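You operate a simulated robot arm through the tools that you are given. There is no shell and no other tool.

You are at the controls of a simulated robot arm. One attempt, no reset.

Task
The grey cup turned over in the wash. Tip it out in the sink.
Fine: stand it on the drainer to be washed again; fold the purple flap up and stand the clean orange glass on the blue tray; the rack stays out.
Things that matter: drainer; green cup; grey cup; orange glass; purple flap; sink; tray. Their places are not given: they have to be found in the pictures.

It is judged by the outcome, as a careful person would: the job done as asked, and still so three seconds after it is handed in. It fails if anything else is knocked over, pushed out of place, dropped, spilled or broken. Flat cloth is picked up by pressing the open fingertips on it (5 to 10 N) and closing them slowly along it; thin cloth reads only 2 to 8 mm in the jaws.

Robot
A 7-joint arm with a two-finger parallel gripper, fixed in place. Base frame: the origin is at the foot of the arm, x ahead of it, y to its left, z up. Lengths are in cm, angles in degrees, forces in N, time in s.
With the tool pointing down near the work surface it reaches from about 10 to 70 cm from the base axis. Its first joint turns from -166.0 to 166.0 degrees. Payload 1.57 kg.
The tool frame sits at the grasp point between the pads (the TCP): z along the fingers, y along the line on which they close. The tips reach 3 cm beyond it. The gripper opens to 11 cm. The fingers are 2.4 cm wide and 1.2 cm thick; the gripper's body (4.8 by 11.2 cm) begins 7.8 cm behind the TCP.
Orientation is that of the tool frame in the base frame, as [roll, pitch, yaw] about the fixed x, y, z axes, in that order (R = Rz(yaw) Ry(pitch) Rx(roll)). With the fingers straight down and closing along the base's y, the tool's x points along the base's -x, its y along +y and its z along -z.

Tools
- The arm moves only by the tool servo_tool. Its argument "commands" is a list of rows, each a list of 6 numbers: the shift along the tool's x, y, z in cm, then the turn, a rotation vector about the tool's x, y, z in degrees. In form: [[dx, dy, dz, rx, ry, rz], ...]. A call has 1 to 20 rows; each row is the pose to reach, as a shift and turn from the pose commanded when the call began, along the tool's axes at that moment. "gripper" is the closure in counts, from 0 (fully open) to 255 (shut), set as the call begins (left out, the last holds). Each row takes 0.2 s and may step no farther than 5 cm and 8.6 degrees from the row before; otherwise, or with a gripper value out of range, the whole call is refused. A pose out of reach is approached as far as the arm can. The call stops where the force on the tool passes 40 N (or 10 N more than at its start, if that is more) or the arm is blocked; 0.2 s more then pass. Each finger travels about 4.5 cm/s and halts on what it meets, pressing with about 32 N; the grip force reading is that of the motor and also rises with nothing between the fingers. The clock runs only during rows and for 0.2 s after the last one: add rows that repeat a pose to give the fingers time. The reply holds the time, the measured pose of the TCP, the force on the tool along the base axes, the opening and the grip force, in the units named above and with some noise, with the torque about the TCP (base axes, N m) and any sound that the robot's microphone picked up.
- Cameras (640 x 400 px; columns grow to the right, rows downward): "scene" is fixed at [4.94, 50.02, 149.76]; the picture's right is [-0.59, -0.81, 0.00], its down [-0.68, 0.49, -0.55] and it looks along [0.44, -0.32, -0.84] (base axes); focal length 250 px, centre (320, 200). "wrist" rides on the gripper at [7, 1.6, -14.1] in the tool frame; the picture's right is [-0.23, 0.97, 0.00], its down [-0.86, -0.20, -0.48] and it looks along [-0.47, -0.11, 0.88] (tool axes); focal length 222 px, centre (320, 200).
- get_image(camera): a new picture of that camera. No time passes.
- lift_body(by): slides the trunk up (or, below 0, down) by that many cm; the arm rides with it, the base frame stays. It gives what a move gives, with no picture.
- probe_pixels(camera, pixels): for up to 12 pixels [column, row] of the newest picture of that camera ("zoom" is the newest enlarged one), the place [x, y, z] in the base frame of the surface seen there, good to about 0.2 cm. No time passes.
- inspect(camera, box): a new picture of the part [left, top, right, bottom] of that camera's present view, enlarged. No time passes.
- finish_job(): hands the job in; it is judged then, once.

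Unless the task says otherwise, let go and move clear before handing in.

The tools are called as a command line: name --pt "numbers of a row" for each row, then --argument value for the rest, lists and objects as JSON in quotes. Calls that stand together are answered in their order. servo_tool: Moves the arm, as the interface text tells. Its arguments: {"type":"object","properties":{"commands":{"type":"array"},"gripper":{"type":"number"}},"required":["commands"]} The other tools are called the same way: lift_body (by) slides the trunk up or down; get_image (camera) takes a picture; probe_pixels (camera, pixels) gives the place of the surface under pixels of a picture; inspect (camera, box) takes an enlarged picture of a part of a camera's view; finish_job () hands the job in.

At the start:

```text
clock: 0.0
eef_pos: [30.46, 34.09, 120.92]
orientation: [-180.0, 0.0, 180.0]
wrist_force: [-1.1, -0.5, -0.7]
torque: [0.01, 0.01, 0.01]
finger_gap: 10.99
finger_force: 0.0
trunk travel left (down, up): [-50.0, 9.0]
```

scene: 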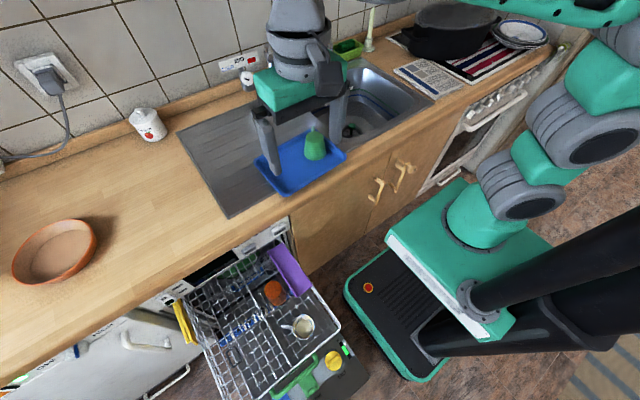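
wrist: 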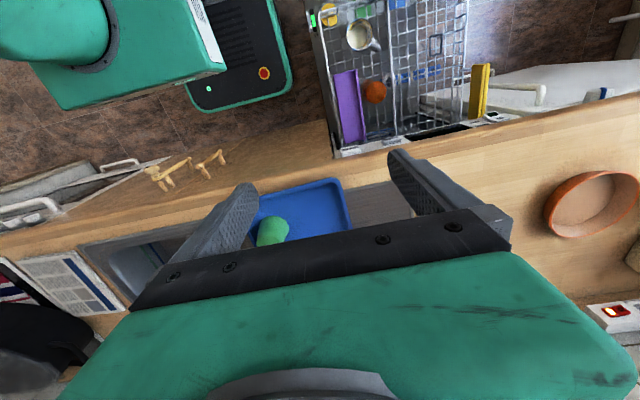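

The scene picture shows the dishwasher rack with a purple flap (~290,270), an orange glass (~273,292) and a greyish cup (~302,325). The blue tray holds a green cup (~315,145), and the sink is at ~365,105. I'll enlarge these areas before moving.

inspect --camera "scene" --box '[160, 220, 360, 400]'

inspect --camera "wrist" --box '[290, 0, 530, 160]'

inspect --camera "scene" --box '[170, 30, 450, 220]'

```text
2.22 times, centred on (260, 310) of scene
```

zoom: 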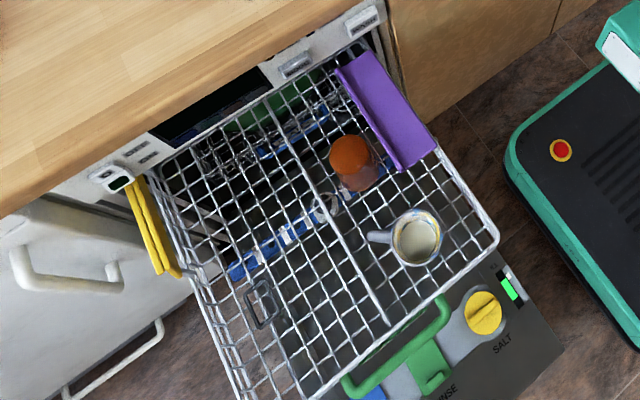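

```text
2.50 times, centred on (410, 80) of wrist
```

zoom: 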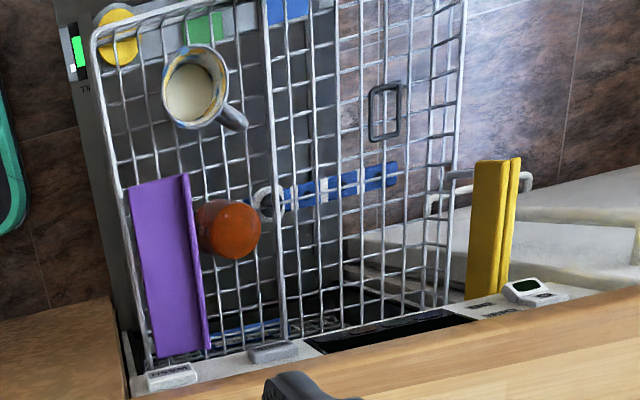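

```text
2.11 times, centred on (310, 125) of scene
```

zoom: 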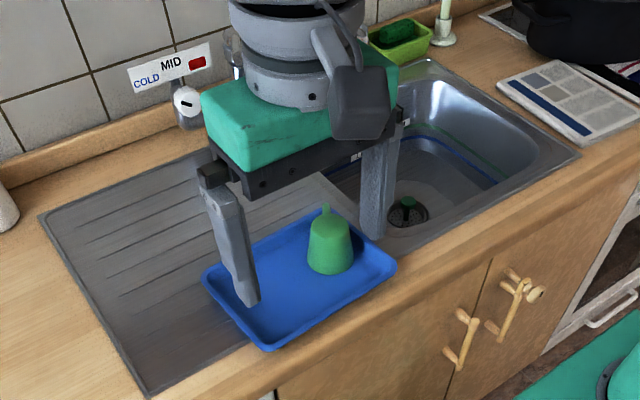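

The grey cup at zoom (415,238) is upright and holds milky liquid. The orange glass stands upside down beside the purple flap, which is folded down. Next I'll probe these in 3D.

probe_pixels --camera "scene" --pixels '[[302, 325], [287, 326], [272, 287], [275, 250], [303, 287], [290, 268], [255, 165], [345, 155], [315, 135], [350, 131], [210, 160], [300, 250]]'

probe_pixels --camera "wrist" --pixels '[[364, 37], [381, 44], [375, 92], [352, 75], [340, 75], [345, 140], [368, 138], [360, 70], [360, 100], [331, 73], [330, 15], [480, 90]]'

```text
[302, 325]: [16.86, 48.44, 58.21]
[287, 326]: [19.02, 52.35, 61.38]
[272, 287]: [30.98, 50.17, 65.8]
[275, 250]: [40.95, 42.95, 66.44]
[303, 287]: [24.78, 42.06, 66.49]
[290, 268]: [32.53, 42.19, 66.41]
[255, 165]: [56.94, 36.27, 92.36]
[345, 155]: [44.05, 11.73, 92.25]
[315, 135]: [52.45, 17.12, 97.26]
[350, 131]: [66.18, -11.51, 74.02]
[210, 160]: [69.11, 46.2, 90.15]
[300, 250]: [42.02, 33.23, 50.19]
```

```text
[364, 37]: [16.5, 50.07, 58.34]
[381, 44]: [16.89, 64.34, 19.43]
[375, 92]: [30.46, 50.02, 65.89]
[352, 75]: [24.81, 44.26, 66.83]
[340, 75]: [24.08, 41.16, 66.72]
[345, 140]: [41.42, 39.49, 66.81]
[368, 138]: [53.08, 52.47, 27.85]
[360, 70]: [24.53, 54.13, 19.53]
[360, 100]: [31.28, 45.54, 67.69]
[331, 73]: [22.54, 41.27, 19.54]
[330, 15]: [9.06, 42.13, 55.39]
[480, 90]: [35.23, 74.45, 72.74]
```

The counter is at z≈90, the tray at ≈92, and the flap lies flat at z≈66.5 with the glass top at ≈65.8. I'll zoom in tighter on the cup, glass and flap to get their shapes.

inspect --camera "scene" --box '[250, 235, 330, 285]'

inspect --camera "scene" --box '[250, 290, 330, 340]'

inspect --camera "wrist" --box '[310, 60, 422, 130]'

```text
8.00 times, centred on (290, 260) of scene
```

zoom: 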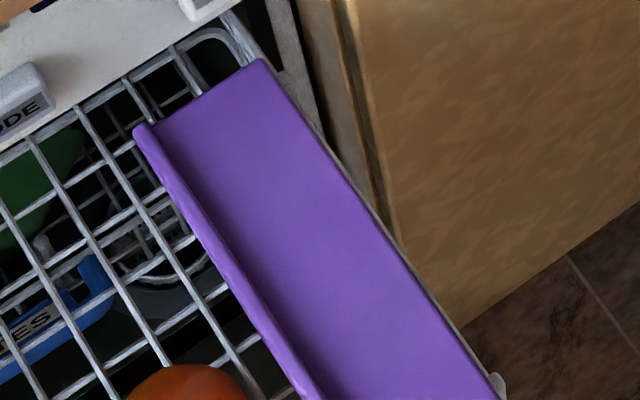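

```text
8.00 times, centred on (290, 315) of scene
```

zoom: 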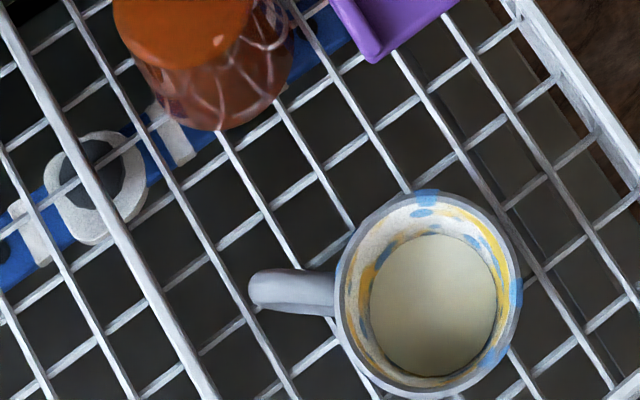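

```text
5.71 times, centred on (366, 95) of wrist
```

zoom: 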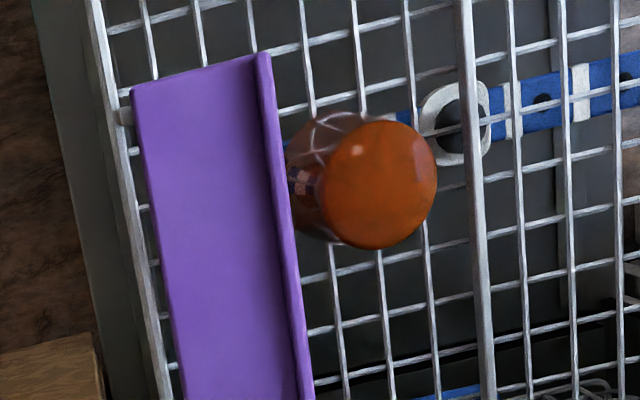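

The flap is a flat panel with a raised lip on its inner edge (zoom col ~280), probably hinged on the outer wire. I'll probe the edges of the glass and flap in this zoom to size the gap.

probe_pixels --camera "zoom" --pixels '[[330, 185], [433, 185], [380, 124], [380, 243], [295, 215], [262, 60], [248, 62], [140, 92], [130, 120], [308, 390], [290, 390], [175, 390]]'

probe_pixels --camera "scene" --pixels '[[470, 215], [510, 195], [590, 140], [540, 10], [398, 310], [440, 250], [600, 50], [480, 30], [520, 260], [300, 20], [290, 225], [200, 250]]'

```text
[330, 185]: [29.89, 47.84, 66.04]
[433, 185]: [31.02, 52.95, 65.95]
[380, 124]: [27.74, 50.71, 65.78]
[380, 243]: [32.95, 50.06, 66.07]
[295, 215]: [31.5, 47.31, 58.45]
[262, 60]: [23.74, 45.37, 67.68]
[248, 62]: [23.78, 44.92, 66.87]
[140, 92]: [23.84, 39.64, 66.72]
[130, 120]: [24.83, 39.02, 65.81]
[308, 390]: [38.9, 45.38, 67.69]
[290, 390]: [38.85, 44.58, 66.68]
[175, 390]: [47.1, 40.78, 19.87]
```

```text
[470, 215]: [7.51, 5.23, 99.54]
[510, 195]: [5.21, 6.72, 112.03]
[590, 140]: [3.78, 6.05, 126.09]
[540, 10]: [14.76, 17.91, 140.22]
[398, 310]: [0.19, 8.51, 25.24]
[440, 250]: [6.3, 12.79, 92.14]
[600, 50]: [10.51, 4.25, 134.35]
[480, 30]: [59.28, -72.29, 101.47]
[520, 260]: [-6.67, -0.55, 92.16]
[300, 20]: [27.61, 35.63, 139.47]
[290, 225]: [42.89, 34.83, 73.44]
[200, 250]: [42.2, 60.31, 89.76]
```

The glass top is centred near (30.4, 50.4) at z 66 with radius ~2.6. The flap spans x 23.7–41 and y 39.3–45.4, and its lip top is at z 67.7. Next I'll map the drainer, tray, sink and cup.

inspect --camera "scene" --box '[170, 100, 330, 220]'

probe_pixels --camera "scene" --pixels '[[228, 214], [182, 135], [240, 200], [240, 178], [270, 190], [283, 193], [345, 162], [258, 157], [400, 75], [430, 98], [352, 150], [375, 130]]'

probe_pixels --camera "scene" --pixels '[[302, 315], [293, 325], [313, 325], [302, 336], [304, 314], [281, 325], [291, 330], [302, 339], [314, 330], [310, 317], [325, 335], [260, 320]]'

```text
3.33 times, centred on (250, 160) of scene
```

zoom: 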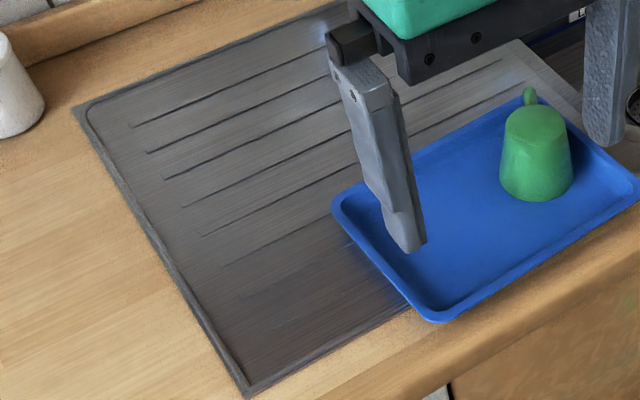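

```text
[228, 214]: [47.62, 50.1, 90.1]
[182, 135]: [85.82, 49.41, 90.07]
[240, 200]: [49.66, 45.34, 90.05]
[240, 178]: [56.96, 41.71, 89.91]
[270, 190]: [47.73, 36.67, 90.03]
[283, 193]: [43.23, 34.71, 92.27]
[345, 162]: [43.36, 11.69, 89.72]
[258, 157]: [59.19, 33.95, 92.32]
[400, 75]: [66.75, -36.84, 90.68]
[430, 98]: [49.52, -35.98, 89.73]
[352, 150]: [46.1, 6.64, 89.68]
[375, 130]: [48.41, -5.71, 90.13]
```

```text
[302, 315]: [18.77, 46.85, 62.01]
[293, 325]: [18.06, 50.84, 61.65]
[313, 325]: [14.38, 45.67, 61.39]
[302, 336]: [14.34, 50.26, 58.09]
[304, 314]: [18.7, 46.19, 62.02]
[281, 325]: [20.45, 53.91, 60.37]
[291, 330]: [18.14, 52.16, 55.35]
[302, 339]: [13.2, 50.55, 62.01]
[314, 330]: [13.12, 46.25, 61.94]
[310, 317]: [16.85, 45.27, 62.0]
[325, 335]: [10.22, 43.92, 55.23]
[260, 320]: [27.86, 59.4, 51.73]
```

The cup rim is at z 62, centred near (16, 48.3), with the handle pointing along (0.62, 0.78). The free drainer strip is x 48–86, y 37–50, beside the tray. First I'll move high over the cup and turn the jaws to close across the handle direction.

servo_tool --pt "1.446 1.42 0 0 0 -5.15" --pt "2.892 2.84 0 0 0 -10.3" --pt "4.338 4.26 0 0 0 -15.45" --pt "5.784 5.68 0 0 0 -20.6" --pt "7.23 7.1 0 0 0 -25.75" --pt "8.676 8.52 0 0 0 -30.9" --pt "10.122 9.94 0 0 0 -36.05" --pt "11.568 11.36 0 0 0 -41.2" --pt "13.014 12.78 0 0 0 -46.35" --pt "14.46 14.2 0 0 0 -51.5" --pt "14.46 14.2 0 0 0 -51.5" --gripper 0

```text
clock: 2.4
eef_pos: [16.03, 48.14, 121.09]
orientation: [-179.9, 0.1, -128.5]
wrist_force: [0.3, 0.5, -0.3]
torque: [-0.02, 0.0, 0.03]
finger_gap: 10.98
finger_force: 0.0
trunk travel left (down, up): [-50.0, 9.0]
```

The arm is at (16.0, 48.1, 121) with yaw -128.5, as commanded. I'll take both pictures to check the cup, the sink (no longer hidden) and the arm's clearance.

get_image --camera "scene"

get_image --camera "wrist"

```text
taken
```

scene: 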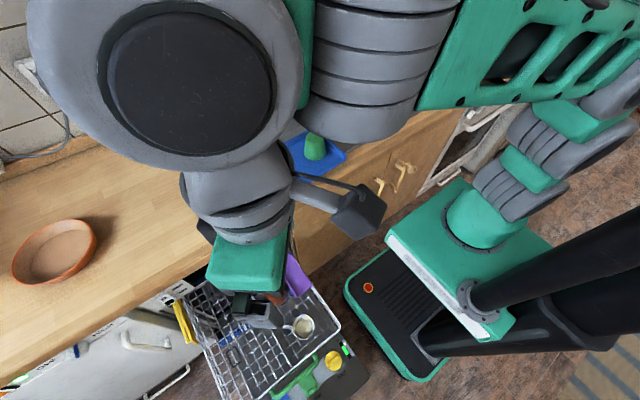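

```text
taken
```

wrist: 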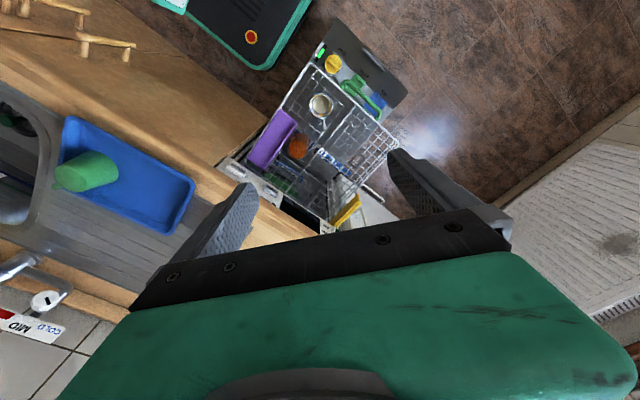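

The route down is clear, and the cup at wrist (321,105) lies under the tool axis. I'll lower the trunk 40 cm so the arm works at a comfortable height above the rack.

lift_body --by -40

get_image --camera "scene"

get_image --camera "wrist"

```text
clock: 6.2
eef_pos: [16.19, 48.08, 80.93]
orientation: [180.0, 0.0, -128.5]
wrist_force: [-0.4, -0.2, -0.3]
torque: [0.02, 0.01, 0.02]
finger_gap: 10.98
finger_force: 0.1
trunk travel left (down, up): [-10.0, 49.0]
```

```text
taken
```

scene: 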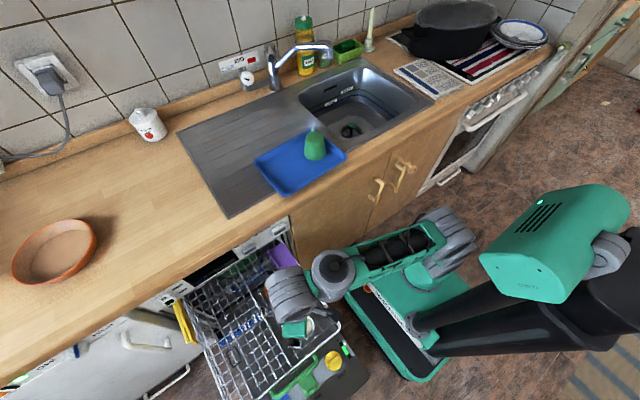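

```text
taken
```

wrist: 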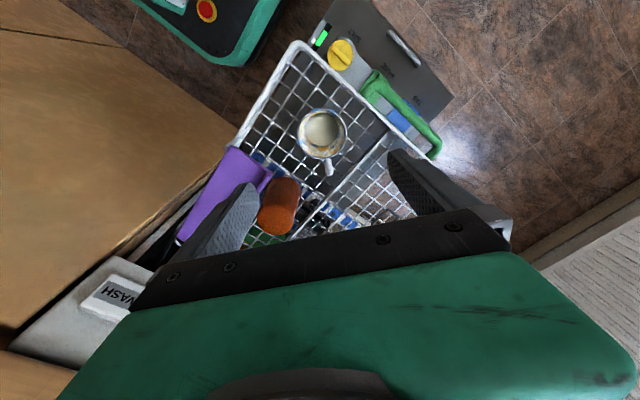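

Now the cup shows clearly at wrist (322,130), and the sink and tap are unobstructed in the scene view. I'll zoom in on both to refine the cup centre, glass position and sink bounds.

inspect --camera "scene" --box '[230, 30, 440, 165]'

inspect --camera "wrist" --box '[220, 80, 380, 180]'

probe_pixels --camera "zoom" --pixels '[[320, 200], [400, 120], [400, 285]]'

probe_pixels --camera "scene" --pixels '[[303, 100], [352, 67], [415, 95], [360, 138], [340, 120], [350, 131], [370, 100], [395, 105], [272, 60], [325, 48], [300, 65], [380, 75]]'

```text
2.96 times, centred on (335, 98) of scene
```

zoom: 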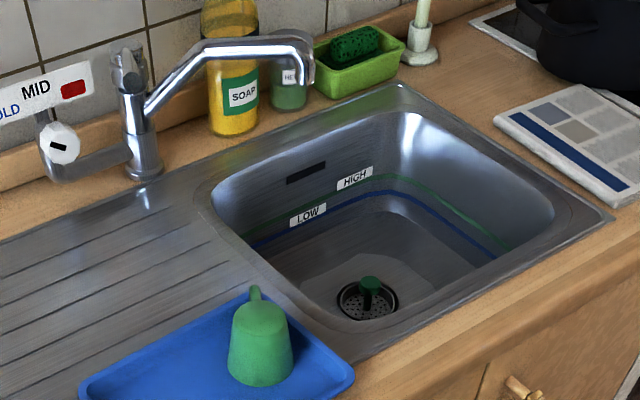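

```text
4.00 times, centred on (300, 130) of wrist
```

zoom: 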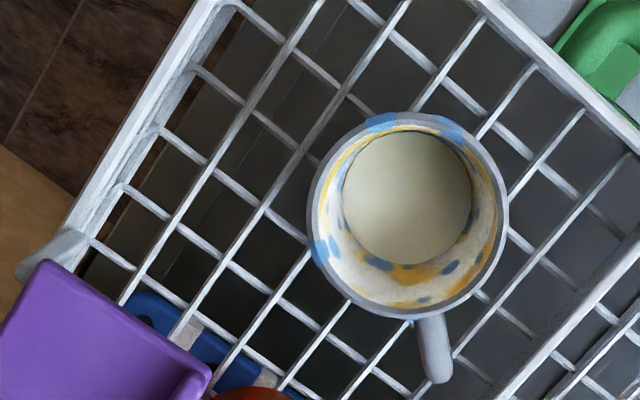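

```text
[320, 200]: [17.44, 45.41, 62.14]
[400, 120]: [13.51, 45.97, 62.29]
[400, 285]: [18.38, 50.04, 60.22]
```

```text
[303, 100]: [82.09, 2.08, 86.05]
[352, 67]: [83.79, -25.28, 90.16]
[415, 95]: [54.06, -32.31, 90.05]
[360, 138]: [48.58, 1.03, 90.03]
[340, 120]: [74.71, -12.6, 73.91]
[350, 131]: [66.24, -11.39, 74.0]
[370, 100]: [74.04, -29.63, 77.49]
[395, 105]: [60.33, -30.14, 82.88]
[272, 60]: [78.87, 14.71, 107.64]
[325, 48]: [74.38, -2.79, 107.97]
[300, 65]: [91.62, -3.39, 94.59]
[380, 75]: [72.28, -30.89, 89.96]
```

I'll probe more rim and handle points on the wrist zoom to fix the cup centre. I'll probe the glass and the rack rim near the cup as well.

probe_pixels --camera "zoom" --pixels '[[312, 190], [503, 195], [420, 118], [388, 312], [332, 285], [485, 145], [488, 270], [338, 143], [437, 365], [428, 335], [408, 200], [100, 230]]'

probe_pixels --camera "wrist" --pixels '[[278, 205], [270, 185], [290, 182], [262, 220], [296, 215], [262, 180], [225, 195], [300, 45], [245, 130], [240, 170], [350, 75], [430, 150]]'

```text
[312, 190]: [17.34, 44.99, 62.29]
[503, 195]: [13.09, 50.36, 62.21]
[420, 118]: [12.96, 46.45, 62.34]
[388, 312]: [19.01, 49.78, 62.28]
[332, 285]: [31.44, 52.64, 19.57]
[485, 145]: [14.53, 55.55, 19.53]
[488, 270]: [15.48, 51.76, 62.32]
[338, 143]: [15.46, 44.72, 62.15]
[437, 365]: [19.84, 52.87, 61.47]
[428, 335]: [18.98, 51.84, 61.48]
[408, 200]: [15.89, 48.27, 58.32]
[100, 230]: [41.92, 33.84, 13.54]
```

```text
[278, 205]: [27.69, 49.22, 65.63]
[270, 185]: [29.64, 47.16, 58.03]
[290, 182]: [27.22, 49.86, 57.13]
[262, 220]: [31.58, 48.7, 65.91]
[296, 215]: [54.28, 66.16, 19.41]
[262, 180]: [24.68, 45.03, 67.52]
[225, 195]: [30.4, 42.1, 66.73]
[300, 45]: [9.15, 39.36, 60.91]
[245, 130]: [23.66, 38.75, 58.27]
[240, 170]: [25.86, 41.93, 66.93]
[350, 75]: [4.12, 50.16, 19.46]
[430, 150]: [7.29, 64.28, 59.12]
```

The rim fits a circle centred at (15.95, 48.25) with radius 3.5, and the handle points at 50°, so the tool is well placed. I'll narrow the jaws to about 9 cm and descend to TCP z≈59.4, leaving the tips 1 cm above the wires.

servo_tool --pt "0 0 1 0 0 0" --pt "0 0 3 0 0 0" --pt "0 0 5 0 0 0" --pt "0 0 7 0 0 0" --pt "0 0 9 0 0 0" --pt "0 0 11 0 0 0" --pt "0 0 13 0 0 0" --pt "0 0 14 0 0 0" --pt "0 0 14 0 0 0" --gripper 46

get_image --camera "wrist"

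```text
clock: 8.2
eef_pos: [16.11, 48.16, 66.9]
orientation: [179.9, 0.0, -128.5]
wrist_force: [1.0, 0.3, -0.4]
torque: [-0.03, -0.01, -0.02]
finger_gap: 9.03
finger_force: 0.0
trunk travel left (down, up): [-10.0, 49.0]
```

```text
taken
```

wrist: 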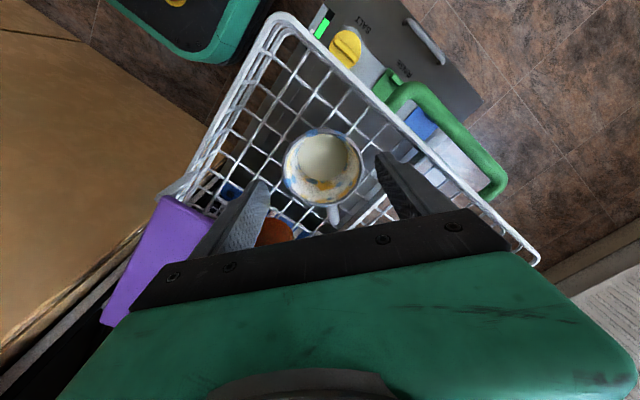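

The cup is centred between the fingertips (wrist 265,190 and 385,160). I'll descend the last 7.5 cm slowly.

servo_tool --pt "0 0 1 0 0 0" --pt "0 0 2 0 0 0" --pt "0 0 3 0 0 0" --pt "0 0 4 0 0 0" --pt "0 0 5 0 0 0" --pt "0 0 6 0 0 0" --pt "0 0 7 0 0 0" --pt "0 0 7.5 0 0 0" --pt "0 0 7.5 0 0 0" --gripper 46

get_image --camera "wrist"

inspect --camera "scene" --box '[240, 240, 360, 360]'

```text
clock: 10.2
eef_pos: [16.13, 48.22, 59.81]
orientation: [-180.0, 0.0, -128.5]
wrist_force: [0.1, -0.9, 0.0]
torque: [0.03, 0.0, 0.02]
finger_gap: 9.03
finger_force: 0.0
trunk travel left (down, up): [-10.0, 49.0]
```

```text
taken
```

wrist: 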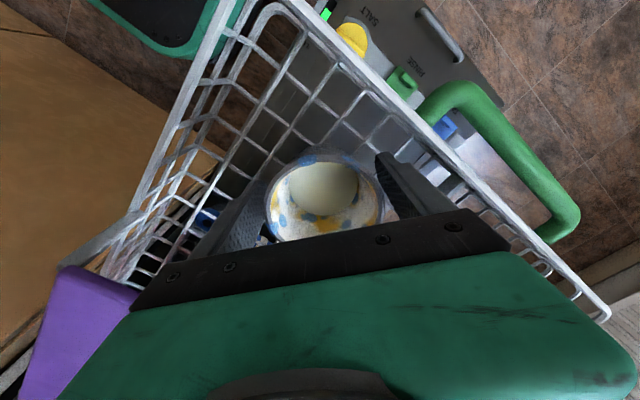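

```text
3.33 times, centred on (300, 300) of scene
```

zoom: 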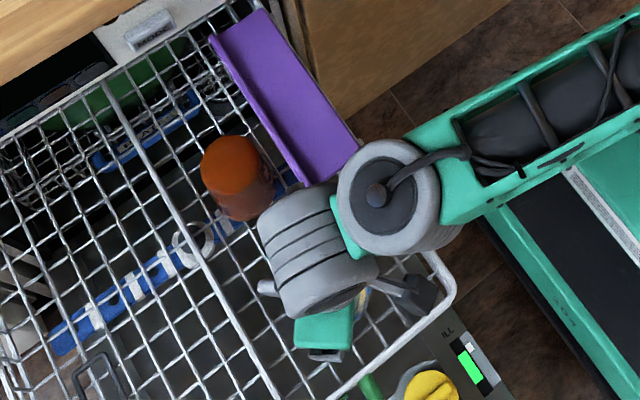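

The fingers straddle the cup with the body clear of the rim, and no force is felt. I'll close gently and check that it's held.

servo_tool --pt "0 0 0 0 0 0" --pt "0 0 0 0 0 0" --pt "0 0 0 0 0 0" --pt "0 0 0 0 0 0" --pt "0 0 0 0 0 0" --gripper 140

probe_pixels --camera "scene" --pixels '[[317, 275], [295, 300], [310, 290], [320, 300], [300, 320], [370, 260]]'

get_image --camera "wrist"

```text
clock: 11.4
eef_pos: [16.06, 48.07, 59.62]
orientation: [-180.0, 0.0, -128.4]
wrist_force: [-0.5, 0.1, 0.6]
torque: [0.01, -0.06, -0.01]
finger_gap: 7.32
finger_force: 32.3
trunk travel left (down, up): [-10.0, 49.0]
```

```text
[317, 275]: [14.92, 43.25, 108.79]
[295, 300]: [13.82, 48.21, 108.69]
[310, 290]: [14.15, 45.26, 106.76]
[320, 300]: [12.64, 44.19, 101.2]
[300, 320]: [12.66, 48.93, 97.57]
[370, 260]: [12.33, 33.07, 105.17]
```

```text
taken
```

wrist: 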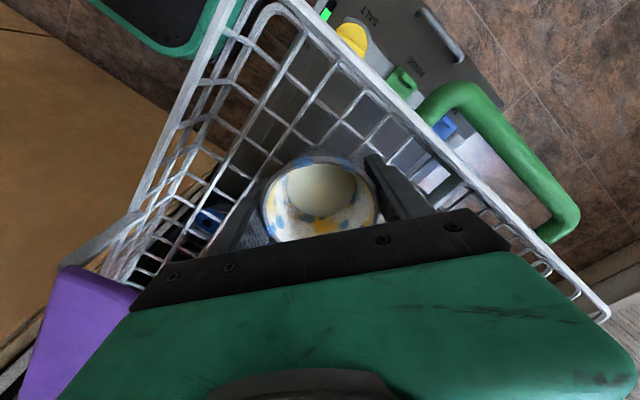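

The cup is held at a 7.3 cm gap with 32 N. I'll lift slowly and level.

servo_tool --pt "0 0 -0.3 0 0 0" --pt "0 0 -0.8 0 0 0" --pt "0 0 -1.5 0 0 0" --pt "0 0 -2.3 0 0 0" --pt "0 0 -3.2 0 0 0" --pt "0 0 -4.2 0 0 0" --pt "0 0 -5.2 0 0 0" --pt "0 0 -6.2 0 0 0" --pt "0 0 -7.2 0 0 0" --pt "0 0 -8.2 0 0 0" --pt "0 0 -9.2 0 0 0" --pt "0 0 -10.2 0 0 0" --pt "0 0 -11.2 0 0 0" --pt "0 0 -12.2 0 0 0" --pt "0 0 -13.2 0 0 0" --pt "0 0 -14.2 0 0 0" --pt "0 0 -15 0 0 0" --pt "0 0 -15.5 0 0 0" --pt "0 0 -15.7 0 0 0"

get_image --camera "wrist"

```text
clock: 15.4
eef_pos: [16.18, 48.08, 75.41]
orientation: [180.0, -0.1, -128.5]
wrist_force: [-0.4, 0.4, -1.5]
torque: [-0.01, 0.0, 0.01]
finger_gap: 7.32
finger_force: 31.5
trunk travel left (down, up): [-10.0, 49.0]
```

```text
taken
```

wrist: 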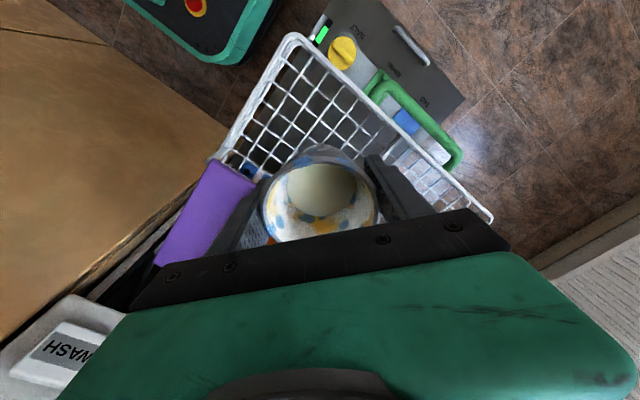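

The cup came up level with its liquid and weighs about 1.5 N. I'll raise the trunk so it clears the counter, green cup and tap.

lift_body --by 42

get_image --camera "wrist"

get_image --camera "scene"

```text
refused: 42 is not a number from -40 to 40
```

```text
taken
```

wrist: 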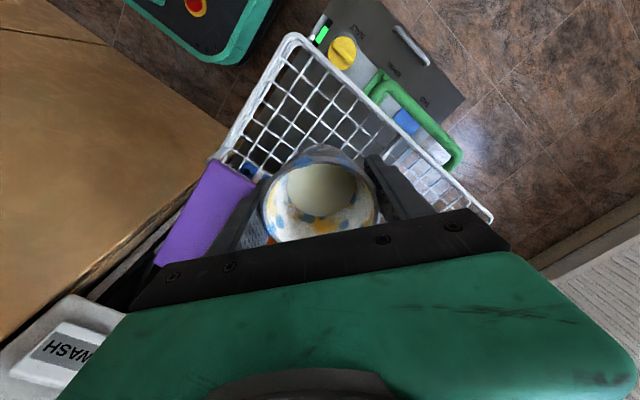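

```text
taken
```

scene: 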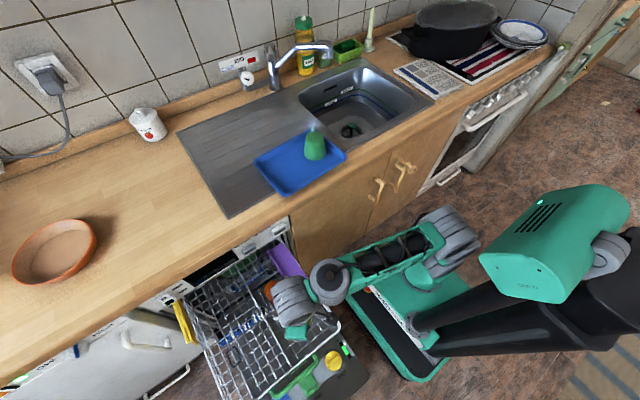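

The trunk move is limited to 40 cm per call, and nothing moved. I'll raise it by 40.

lift_body --by 40

get_image --camera "wrist"

```text
clock: 19.3
eef_pos: [16.15, 48.17, 115.3]
orientation: [180.0, 0.0, -128.6]
wrist_force: [0.6, -0.3, -2.2]
torque: [-0.02, 0.03, 0.0]
finger_gap: 7.31
finger_force: 32.2
trunk travel left (down, up): [-50.0, 9.0]
```

```text
taken
```

wrist: 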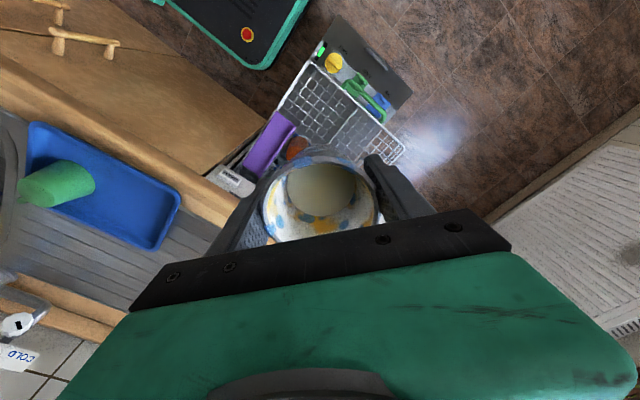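

The cup is at z 115 and still level. I'll carry it smoothly along a straight line towards the sink, turning back to the square orientation, with the first half of the path now.

servo_tool --pt "0.185 -0.648 0 0 0 0.439" --pt "0.554 -1.944 0 0 0 1.317" --pt "1.109 -3.888 0 0 0 2.633" --pt "1.725 -6.048 0 0 0 4.096" --pt "2.34 -8.208 0 0 0 5.559" --pt "2.956 -10.368 0 0 0 7.022" --pt "3.572 -12.528 0 0 0 8.485" --pt "4.188 -14.688 0 0 0 9.948" --pt "4.804 -16.848 0 0 0 11.411" --pt "5.42 -19.008 0 0 0 12.874" --pt "6.036 -21.168 0 0 0 14.337" --pt "6.652 -23.328 0 0 0 15.8" --pt "7.268 -25.488 0 0 0 17.263" --pt "7.884 -27.648 0 0 0 18.726" --pt "8.499 -29.808 0 0 0 20.189" --pt "9.115 -31.968 0 0 0 21.652" --pt "9.731 -34.128 0 0 0 23.115" --pt "10.286 -36.072 0 0 0 24.432" --pt "10.655 -37.368 0 0 0 25.31" --pt "10.84 -38.016 0 0 0 25.749"

get_image --camera "wrist"

```text
clock: 23.5
eef_pos: [39.22, 15.91, 115.48]
orientation: [179.9, 0.1, -154.3]
wrist_force: [-0.3, 0.2, -3.2]
torque: [-0.01, -0.01, -0.02]
finger_gap: 7.3
finger_force: 32.4
trunk travel left (down, up): [-50.0, 9.0]
```

```text
taken
```

wrist: 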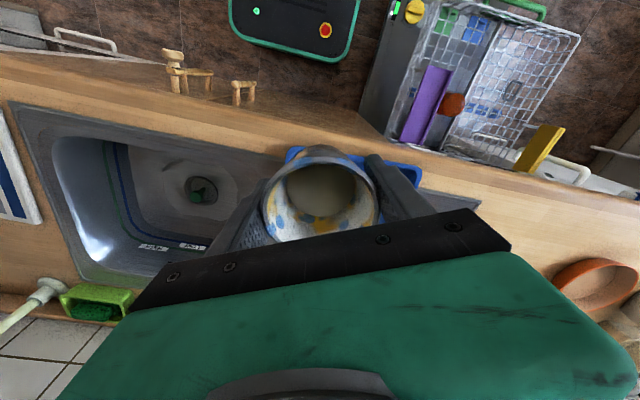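

We are midway at (39.2, 15.9, 115.5), level, with the cup still firmly held. I'll continue the second half to about (62, -16) over the bowl.

servo_tool --pt "-0.115 -0.661 0 0 0 0.439" --pt "-0.344 -1.983 0 0 0 1.317" --pt "-0.687 -3.965 0 0 0 2.633" --pt "-1.069 -6.168 0 0 0 4.096" --pt "-1.451 -8.371 0 0 0 5.559" --pt "-1.833 -10.574 0 0 0 7.022" --pt "-2.214 -12.777 0 0 0 8.485" --pt "-2.596 -14.98 0 0 0 9.948" --pt "-2.978 -17.183 0 0 0 11.411" --pt "-3.36 -19.386 0 0 0 12.874" --pt "-3.742 -21.589 0 0 0 14.337" --pt "-4.123 -23.792 0 0 0 15.8" --pt "-4.505 -25.995 0 0 0 17.263" --pt "-4.887 -28.198 0 0 0 18.726" --pt "-5.269 -30.401 0 0 0 20.189" --pt "-5.651 -32.604 0 0 0 21.652" --pt "-6.032 -34.807 0 0 0 23.115" --pt "-6.376 -36.79 0 0 0 24.432" --pt "-6.605 -38.112 0 0 0 25.31" --pt "-6.72 -38.77 0 0 0 25.75"

get_image --camera "scene"

get_image --camera "wrist"

```text
clock: 27.7
eef_pos: [62.2, -16.12, 115.32]
orientation: [-180.0, 0.0, 179.9]
wrist_force: [-0.3, -0.2, -2.6]
torque: [-0.01, 0.05, 0.04]
finger_gap: 7.3
finger_force: 31.6
trunk travel left (down, up): [-50.0, 9.0]
```

```text
taken
```

scene: 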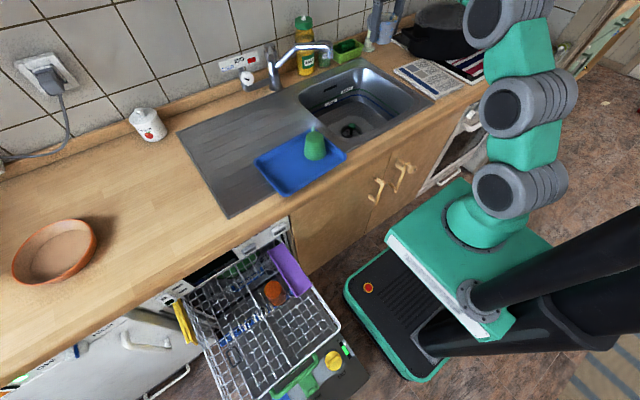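

```text
taken
```

wrist: 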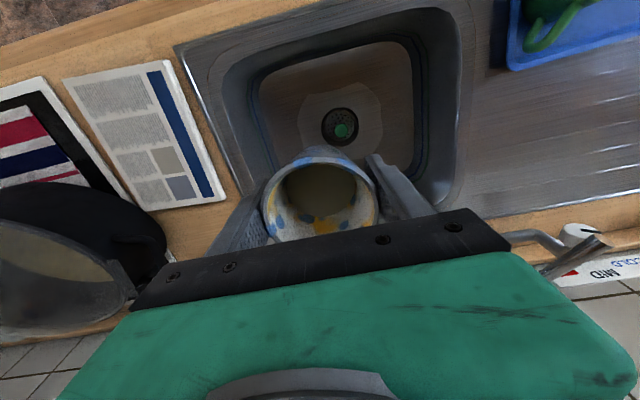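

The cup is over the bowl at (62.2, -16.1, 115.3), and the bowl is visible at wrist (225–470, 10–210). I'll probe the bowl edges to confirm the pour lands inside.

probe_pixels --camera "wrist" --pixels '[[335, 25], [330, 45], [335, 60], [228, 80], [245, 130], [460, 60], [425, 120], [470, 110], [340, 125], [320, 180], [440, 190], [560, 240]]'

probe_pixels --camera "scene" --pixels '[[348, 140], [380, 125], [411, 110], [330, 50], [326, 58], [320, 46], [300, 85], [300, 100], [330, 125], [345, 70], [280, 50], [395, 80]]'

```text
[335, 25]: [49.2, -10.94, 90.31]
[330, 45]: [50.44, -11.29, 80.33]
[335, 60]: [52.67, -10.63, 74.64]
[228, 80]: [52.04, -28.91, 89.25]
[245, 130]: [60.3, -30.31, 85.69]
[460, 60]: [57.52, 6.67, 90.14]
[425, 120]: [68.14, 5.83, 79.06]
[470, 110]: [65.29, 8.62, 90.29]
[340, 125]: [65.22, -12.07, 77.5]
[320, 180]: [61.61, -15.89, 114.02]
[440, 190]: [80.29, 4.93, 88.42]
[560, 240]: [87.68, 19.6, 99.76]
```

```text
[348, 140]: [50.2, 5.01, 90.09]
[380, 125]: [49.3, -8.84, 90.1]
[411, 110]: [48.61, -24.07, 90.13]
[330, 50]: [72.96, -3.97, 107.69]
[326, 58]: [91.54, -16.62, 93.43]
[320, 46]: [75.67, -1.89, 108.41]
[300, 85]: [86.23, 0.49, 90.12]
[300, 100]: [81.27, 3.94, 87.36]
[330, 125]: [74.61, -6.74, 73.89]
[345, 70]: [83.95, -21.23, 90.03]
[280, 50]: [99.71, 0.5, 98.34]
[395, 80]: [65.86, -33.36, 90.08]
```

The bowl spans about x 50–82 and y -31 to 6, and the spout tip is at (73, -4, 108), well to the side. I'll tip about the closing axis so the fingers point outward, shifting to x≈68 and z≈110 so the pour falls mid-bowl.

servo_tool --pt "-0.75 0 0.6 0 -5 0" --pt "-1.5 0 1.25 0 -11 0" --pt "-2.25 0 1.9 0 -17 0" --pt "-3 0 2.5 0 -23 0" --pt "-3.75 0 3.1 0 -29 0" --pt "-4.5 0 3.75 0 -35 0" --pt "-5.25 0 4.4 0 -41 0" --pt "-6 0 5 0 -46 0" --pt "-6 0 5 0 -50 0" --pt "-6 0 5 0 -54 0" --pt "-6 0 5 0 -58 0" --pt "-6 0 5 0 -62 0" --pt "-6 0 5 0 -66 0" --pt "-6 0 5 0 -70 0" --pt "-6 0 5 0 -75 0" --pt "-6 0 5 0 -80 0" --pt "-6 0 5 0 -86 0" --pt "-6 0 5 0 -92 0" --pt "-6 0 5 0 -98 0" --pt "-6 0 5 0 -104 0"

get_image --camera "scene"

get_image --camera "wrist"

```text
clock: 31.9
eef_pos: [70.6, -17.63, 114.58]
orientation: [179.9, 30.8, -180.0]
wrist_force: [-0.2, -0.1, -2.2]
torque: [0.0, 0.01, -0.02]
finger_gap: 7.31
finger_force: 32.3
out of reach, approached as far as the arm can: row 4, 5, 6, 7, 8, 9, 10, 11, 12, 13, 14, 15, 16, 17, 18, 19, 20
trunk travel left (down, up): [-50.0, 9.0]
```

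```text
taken
```

scene: 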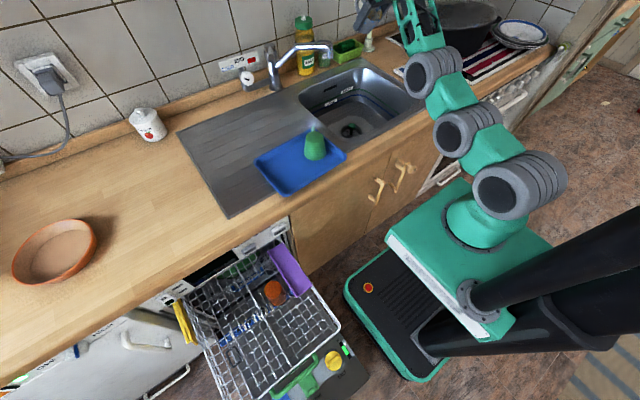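

```text
taken
```

wrist: 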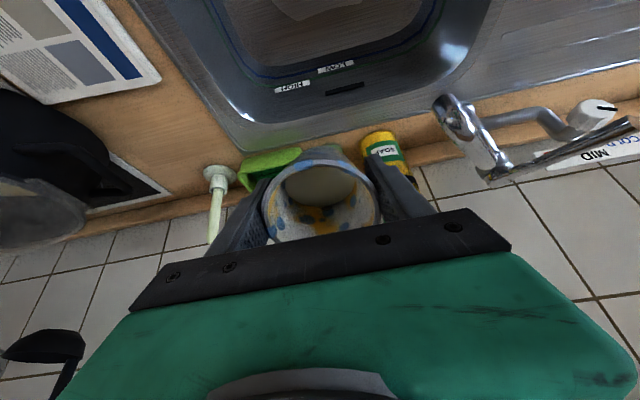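

The arm ran into its reach limit: it tilted only 30.8° and stretched out to (70.6, -17.6). The liquid is still in the cup (wrist 315,185). I'll probe the joints to understand the arm before choosing another tipping direction.

probe_pixels --camera "scene" --pixels '[[497, 190], [545, 180], [452, 133], [490, 125], [420, 78], [450, 70], [415, 25], [372, 12], [520, 150], [470, 105], [480, 215], [440, 50]]'

inspect --camera "scene" --box '[340, 0, 580, 240]'

```text
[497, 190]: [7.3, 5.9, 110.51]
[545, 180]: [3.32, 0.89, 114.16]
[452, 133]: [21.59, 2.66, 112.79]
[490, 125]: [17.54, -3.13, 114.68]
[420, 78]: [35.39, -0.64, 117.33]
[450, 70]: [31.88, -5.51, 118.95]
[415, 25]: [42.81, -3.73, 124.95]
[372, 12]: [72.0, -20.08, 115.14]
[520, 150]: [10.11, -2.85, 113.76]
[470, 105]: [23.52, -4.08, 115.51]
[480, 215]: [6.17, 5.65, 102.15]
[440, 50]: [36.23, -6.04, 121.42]
```

```text
1.67 times, centred on (460, 120) of scene
```

zoom: 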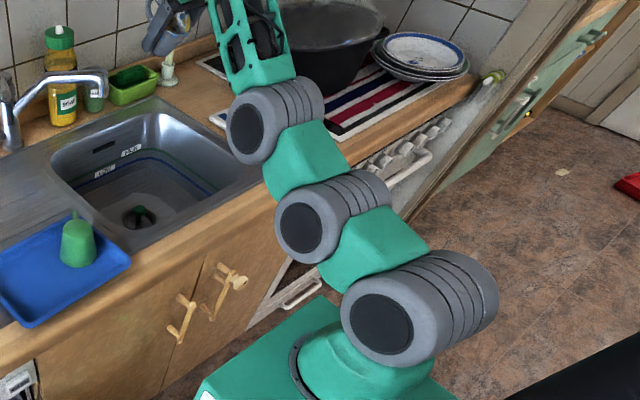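

The cup is still held at about 31° tilt with its contents inside. I'll send a zero move to see whether the commanded pose stays at the unreachable one or was reset to where the arm is.

servo_tool --pt "0 0 0 0 0 0"

```text
clock: 32.3
eef_pos: [70.59, -17.61, 114.75]
orientation: [179.8, 30.9, -180.0]
wrist_force: [-0.1, 0.0, -2.5]
torque: [-0.03, 0.05, -0.01]
finger_gap: 7.3
finger_force: 32.5
trunk travel left (down, up): [-50.0, 9.0]
```

There was no out-of-reach report, so the commanded pose follows the arm. I'll bring the cup back level at about (60, -14, 115).

servo_tool --pt "0.45 0.18 -0.28 0 1.5 0" --pt "1.34 0.54 -0.85 0 4.6 0" --pt "2.24 0.9 -1.42 0 7.7 0" --pt "3.13 1.26 -1.99 0 10.8 0" --pt "4.03 1.62 -2.56 0 13.9 0" --pt "4.92 1.98 -3.13 0 17 0" --pt "5.82 2.34 -3.7 0 20 0" --pt "6.71 2.7 -4.27 0 23.1 0" --pt "7.61 3.06 -4.84 0 26.2 0" --pt "8.5 3.42 -5.4 0 29.3 0" --pt "8.95 3.6 -5.69 0 30.8 0" --pt "8.95 3.6 -5.69 0 30.8 0"

get_image --camera "scene"

get_image --camera "wrist"

```text
clock: 34.9
eef_pos: [59.85, -13.94, 114.69]
orientation: [180.0, 0.1, 179.9]
wrist_force: [0.0, 0.8, -2.2]
torque: [-0.01, 0.08, 0.04]
finger_gap: 7.31
finger_force: 32.3
out of reach, approached as far as the arm can: row 1, 2, 3, 4, 5, 11
trunk travel left (down, up): [-50.0, 9.0]
```

```text
taken
```

scene: 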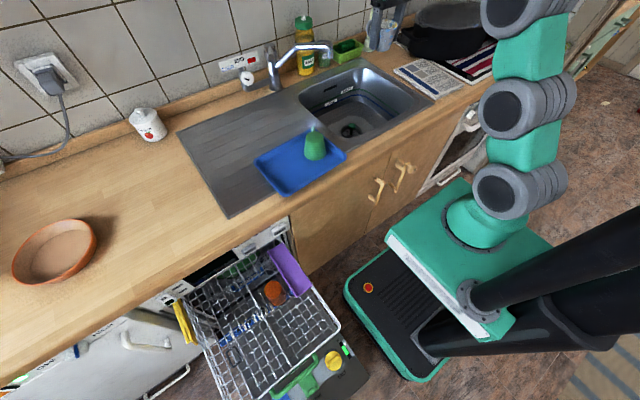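

```text
taken
```

wrist: 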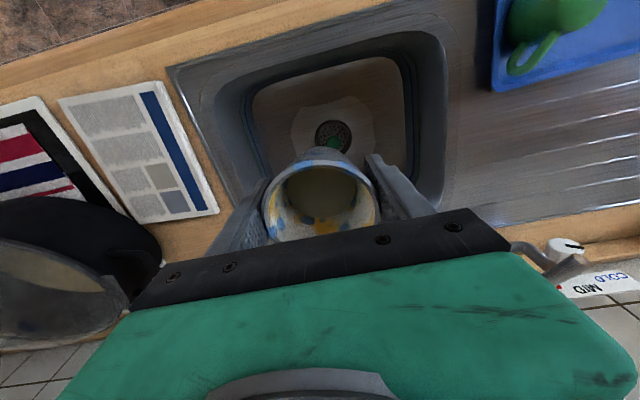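

The cup is level again at (59.9, -13.9) and the liquid is intact. I'll test a sideways tip (fingers toward -y, wrist coming toward the tray side) up to 35°, well below the spill angle.

servo_tool --pt "0 0 0 3 0 0" --pt "0 0 0 7 0 0" --pt "0 0 0 11 0 0" --pt "0 0 0 15 0 0" --pt "0 0 0 19 0 0" --pt "0 0 0 23 0 0" --pt "0 0 0 27 0 0" --pt "0 0 0 31 0 0" --pt "0 0 0 34 0 0" --pt "0 0 0 35 0 0"

get_image --camera "scene"

```text
clock: 37.1
eef_pos: [59.83, -14.03, 114.81]
orientation: [-154.3, 0.4, -179.9]
wrist_force: [-0.6, -1.1, -1.9]
torque: [0.03, 0.02, 0.02]
finger_gap: 7.31
finger_force: 31.9
out of reach, approached as far as the arm can: row 1, 2, 8, 9, 10
trunk travel left (down, up): [-50.0, 9.0]
```

```text
taken
```

scene: 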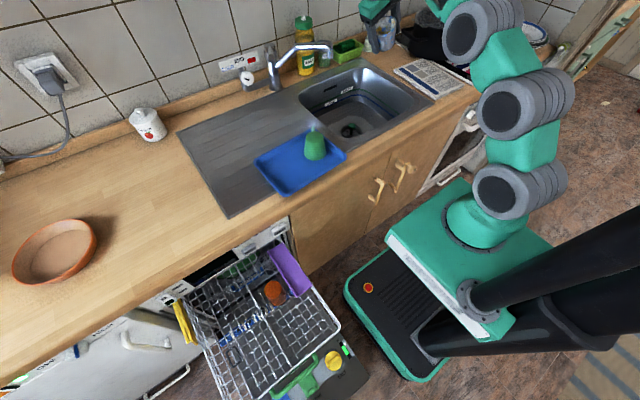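

The tip stopped at 25.7° and even tiny moves here are flagged, so the arm is probably near its stretch limit at this height and distance. I'll level the cup, pull in to x≈56, and then raise the trunk so the arm can work lower relative to its shoulder.

servo_tool --pt "0.4 0.09 0.18 -2.5 0 0" --pt "0.8 0.17 0.36 -5.1 0 0" --pt "1.2 0.26 0.54 -7.7 0 0" --pt "1.6 0.35 0.72 -10.3 0 0" --pt "2 0.44 0.9 -12.9 0 0" --pt "2.4 0.52 1.08 -15.4 0 0" --pt "2.8 0.61 1.26 -18 0 0" --pt "3.2 0.7 1.44 -20.6 0 0" --pt "3.6 0.78 1.62 -23.1 0 0" --pt "4 0.87 1.8 -25.7 0 0" --pt "4 0.87 1.8 -25.7 0 0"

lift_body --by 9

get_image --camera "scene"

get_image --camera "wrist"

```text
clock: 39.5
eef_pos: [55.8, -13.95, 112.77]
orientation: [179.9, 0.4, -179.8]
wrist_force: [0.5, 0.3, -1.5]
torque: [0.03, 0.04, -0.02]
finger_gap: 7.3
finger_force: 32.6
trunk travel left (down, up): [-50.0, 9.0]
```

```text
clock: 40.7
eef_pos: [55.85, -13.74, 121.88]
orientation: [-179.9, 0.4, -179.9]
wrist_force: [0.5, -0.1, -2.2]
torque: [0.02, 0.02, -0.01]
finger_gap: 7.31
finger_force: 31.6
trunk travel left (down, up): [-59.0, 0.0]
```

```text
taken
```

scene: 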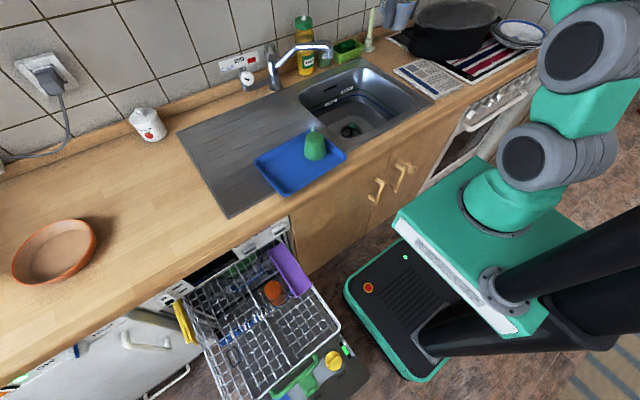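

```text
taken
```

wrist: 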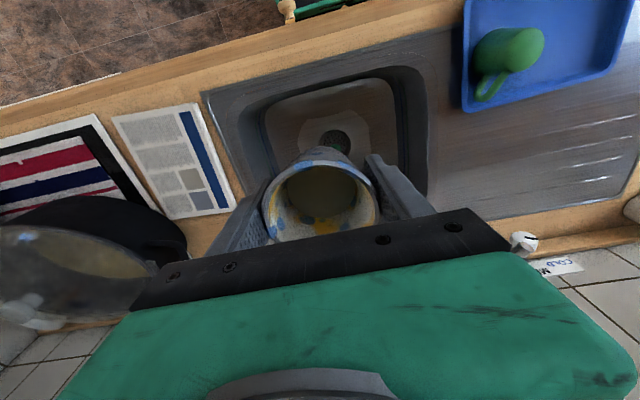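

No out-of-reach flags now. I'll lower the cup to z≈107 over the bowl, which bends the arm more, before testing tilts again.

servo_tool --pt "-0.1 -0.2 1 0 0 0" --pt "-0.3 -0.4 3 0 0 0" --pt "-0.5 -0.6 5 0 0 0" --pt "-0.7 -0.8 7 0 0 0" --pt "-0.9 -1 9 0 0 0" --pt "-1.1 -1.2 11 0 0 0" --pt "-1.2 -1.4 13 0 0 0" --pt "-1.2 -1.5 14 0 0 0" --pt "-1.2 -1.5 14.5 0 0 0" --pt "-1.2 -1.5 14.5 0 0 0"

get_image --camera "scene"

```text
clock: 42.9
eef_pos: [58.49, -14.65, 108.48]
orientation: [179.3, 0.0, -179.9]
wrist_force: [0.0, -0.7, -1.9]
torque: [-0.01, 0.04, 0.02]
finger_gap: 7.31
finger_force: 31.7
out of reach, approached as far as the arm can: row 8, 9, 10
trunk travel left (down, up): [-59.0, 0.0]
```

```text
taken
```

scene: 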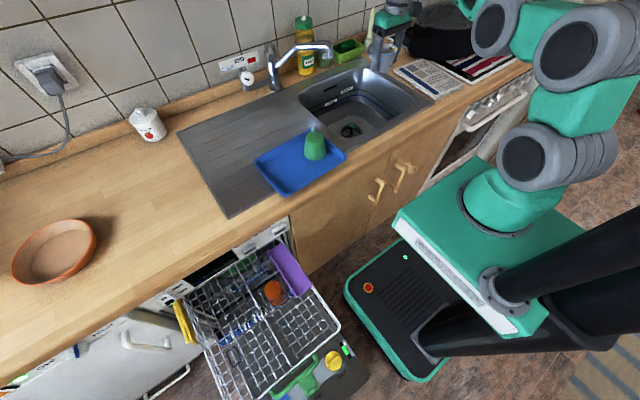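

The arm also stops when going lower here (z 108.5 with the trunk fully up), which suggests a wrist joint limit rather than distance. I'll probe the joints in this pose to work out the linkage.

inspect --camera "scene" --box '[340, 0, 640, 200]'

probe_pixels --camera "scene" --pixels '[[521, 160], [590, 150], [570, 55], [610, 60], [490, 30], [525, 45], [470, 8], [390, 15], [378, 30], [590, 110], [490, 205], [415, 8]]'

```text
2.00 times, centred on (490, 100) of scene
```

zoom: 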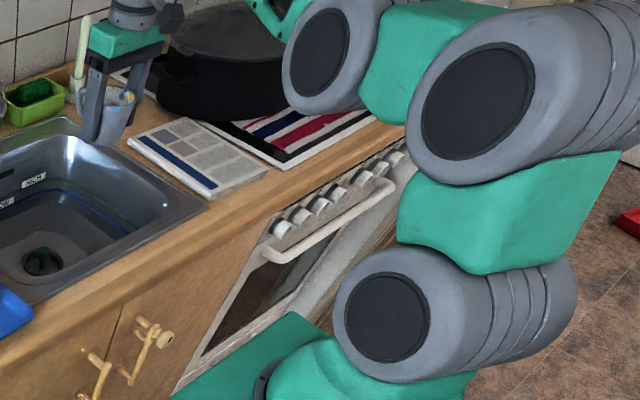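

```text
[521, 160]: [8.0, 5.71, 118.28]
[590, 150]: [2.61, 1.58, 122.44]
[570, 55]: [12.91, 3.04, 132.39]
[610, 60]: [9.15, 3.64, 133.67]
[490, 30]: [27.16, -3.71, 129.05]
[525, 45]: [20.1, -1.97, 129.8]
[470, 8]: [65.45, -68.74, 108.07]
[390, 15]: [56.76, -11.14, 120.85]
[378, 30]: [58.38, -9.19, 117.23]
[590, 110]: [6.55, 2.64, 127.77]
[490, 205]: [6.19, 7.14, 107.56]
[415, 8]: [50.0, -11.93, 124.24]
```

The wrist seems unable to straighten beyond a right angle to the forearm (forearm 27,-4,129 to 58,-13,133). Tipping with the fingers toward +y and the wrist swinging right keeps that angle comfortable. First I'll rise and turn 90° so the pour lip isn't behind a finger, moving to about (57, -5, 122).

servo_tool --pt "0.06 0.4 -0.6 0 0 3.5" --pt "0.18 1.1 -1.6 0 0 10" --pt "0.3 1.85 -2.6 0 0 17" --pt "0.42 2.6 -3.6 0 0 24" --pt "0.53 3.4 -4.7 0 0 31" --pt "0.65 4.15 -5.8 0 0 38" --pt "0.76 4.9 -6.9 0 0 45" --pt "0.88 5.65 -8 0 0 52" --pt "1 6.4 -9 0 0 59" --pt "1.1 7.1 -10 0 0 66" --pt "1.2 7.8 -11 0 0 73" --pt "1.3 8.5 -12 0 0 79.5" --pt "1.4 9.1 -12.8 0 0 85" --pt "1.5 9.5 -13.2 0 0 88.5" --pt "1.5 9.65 -13.4 0 0 90" --pt "1.5 9.65 -13.4 0 0 90"

```text
clock: 46.3
eef_pos: [55.33, -5.61, 120.6]
orientation: [179.6, 0.0, 90.0]
wrist_force: [0.1, 0.1, -2.9]
torque: [0.04, 0.01, 0.02]
finger_gap: 7.3
finger_force: 31.5
out of reach, approached as far as the arm can: row 1
trunk travel left (down, up): [-59.0, 0.0]
```

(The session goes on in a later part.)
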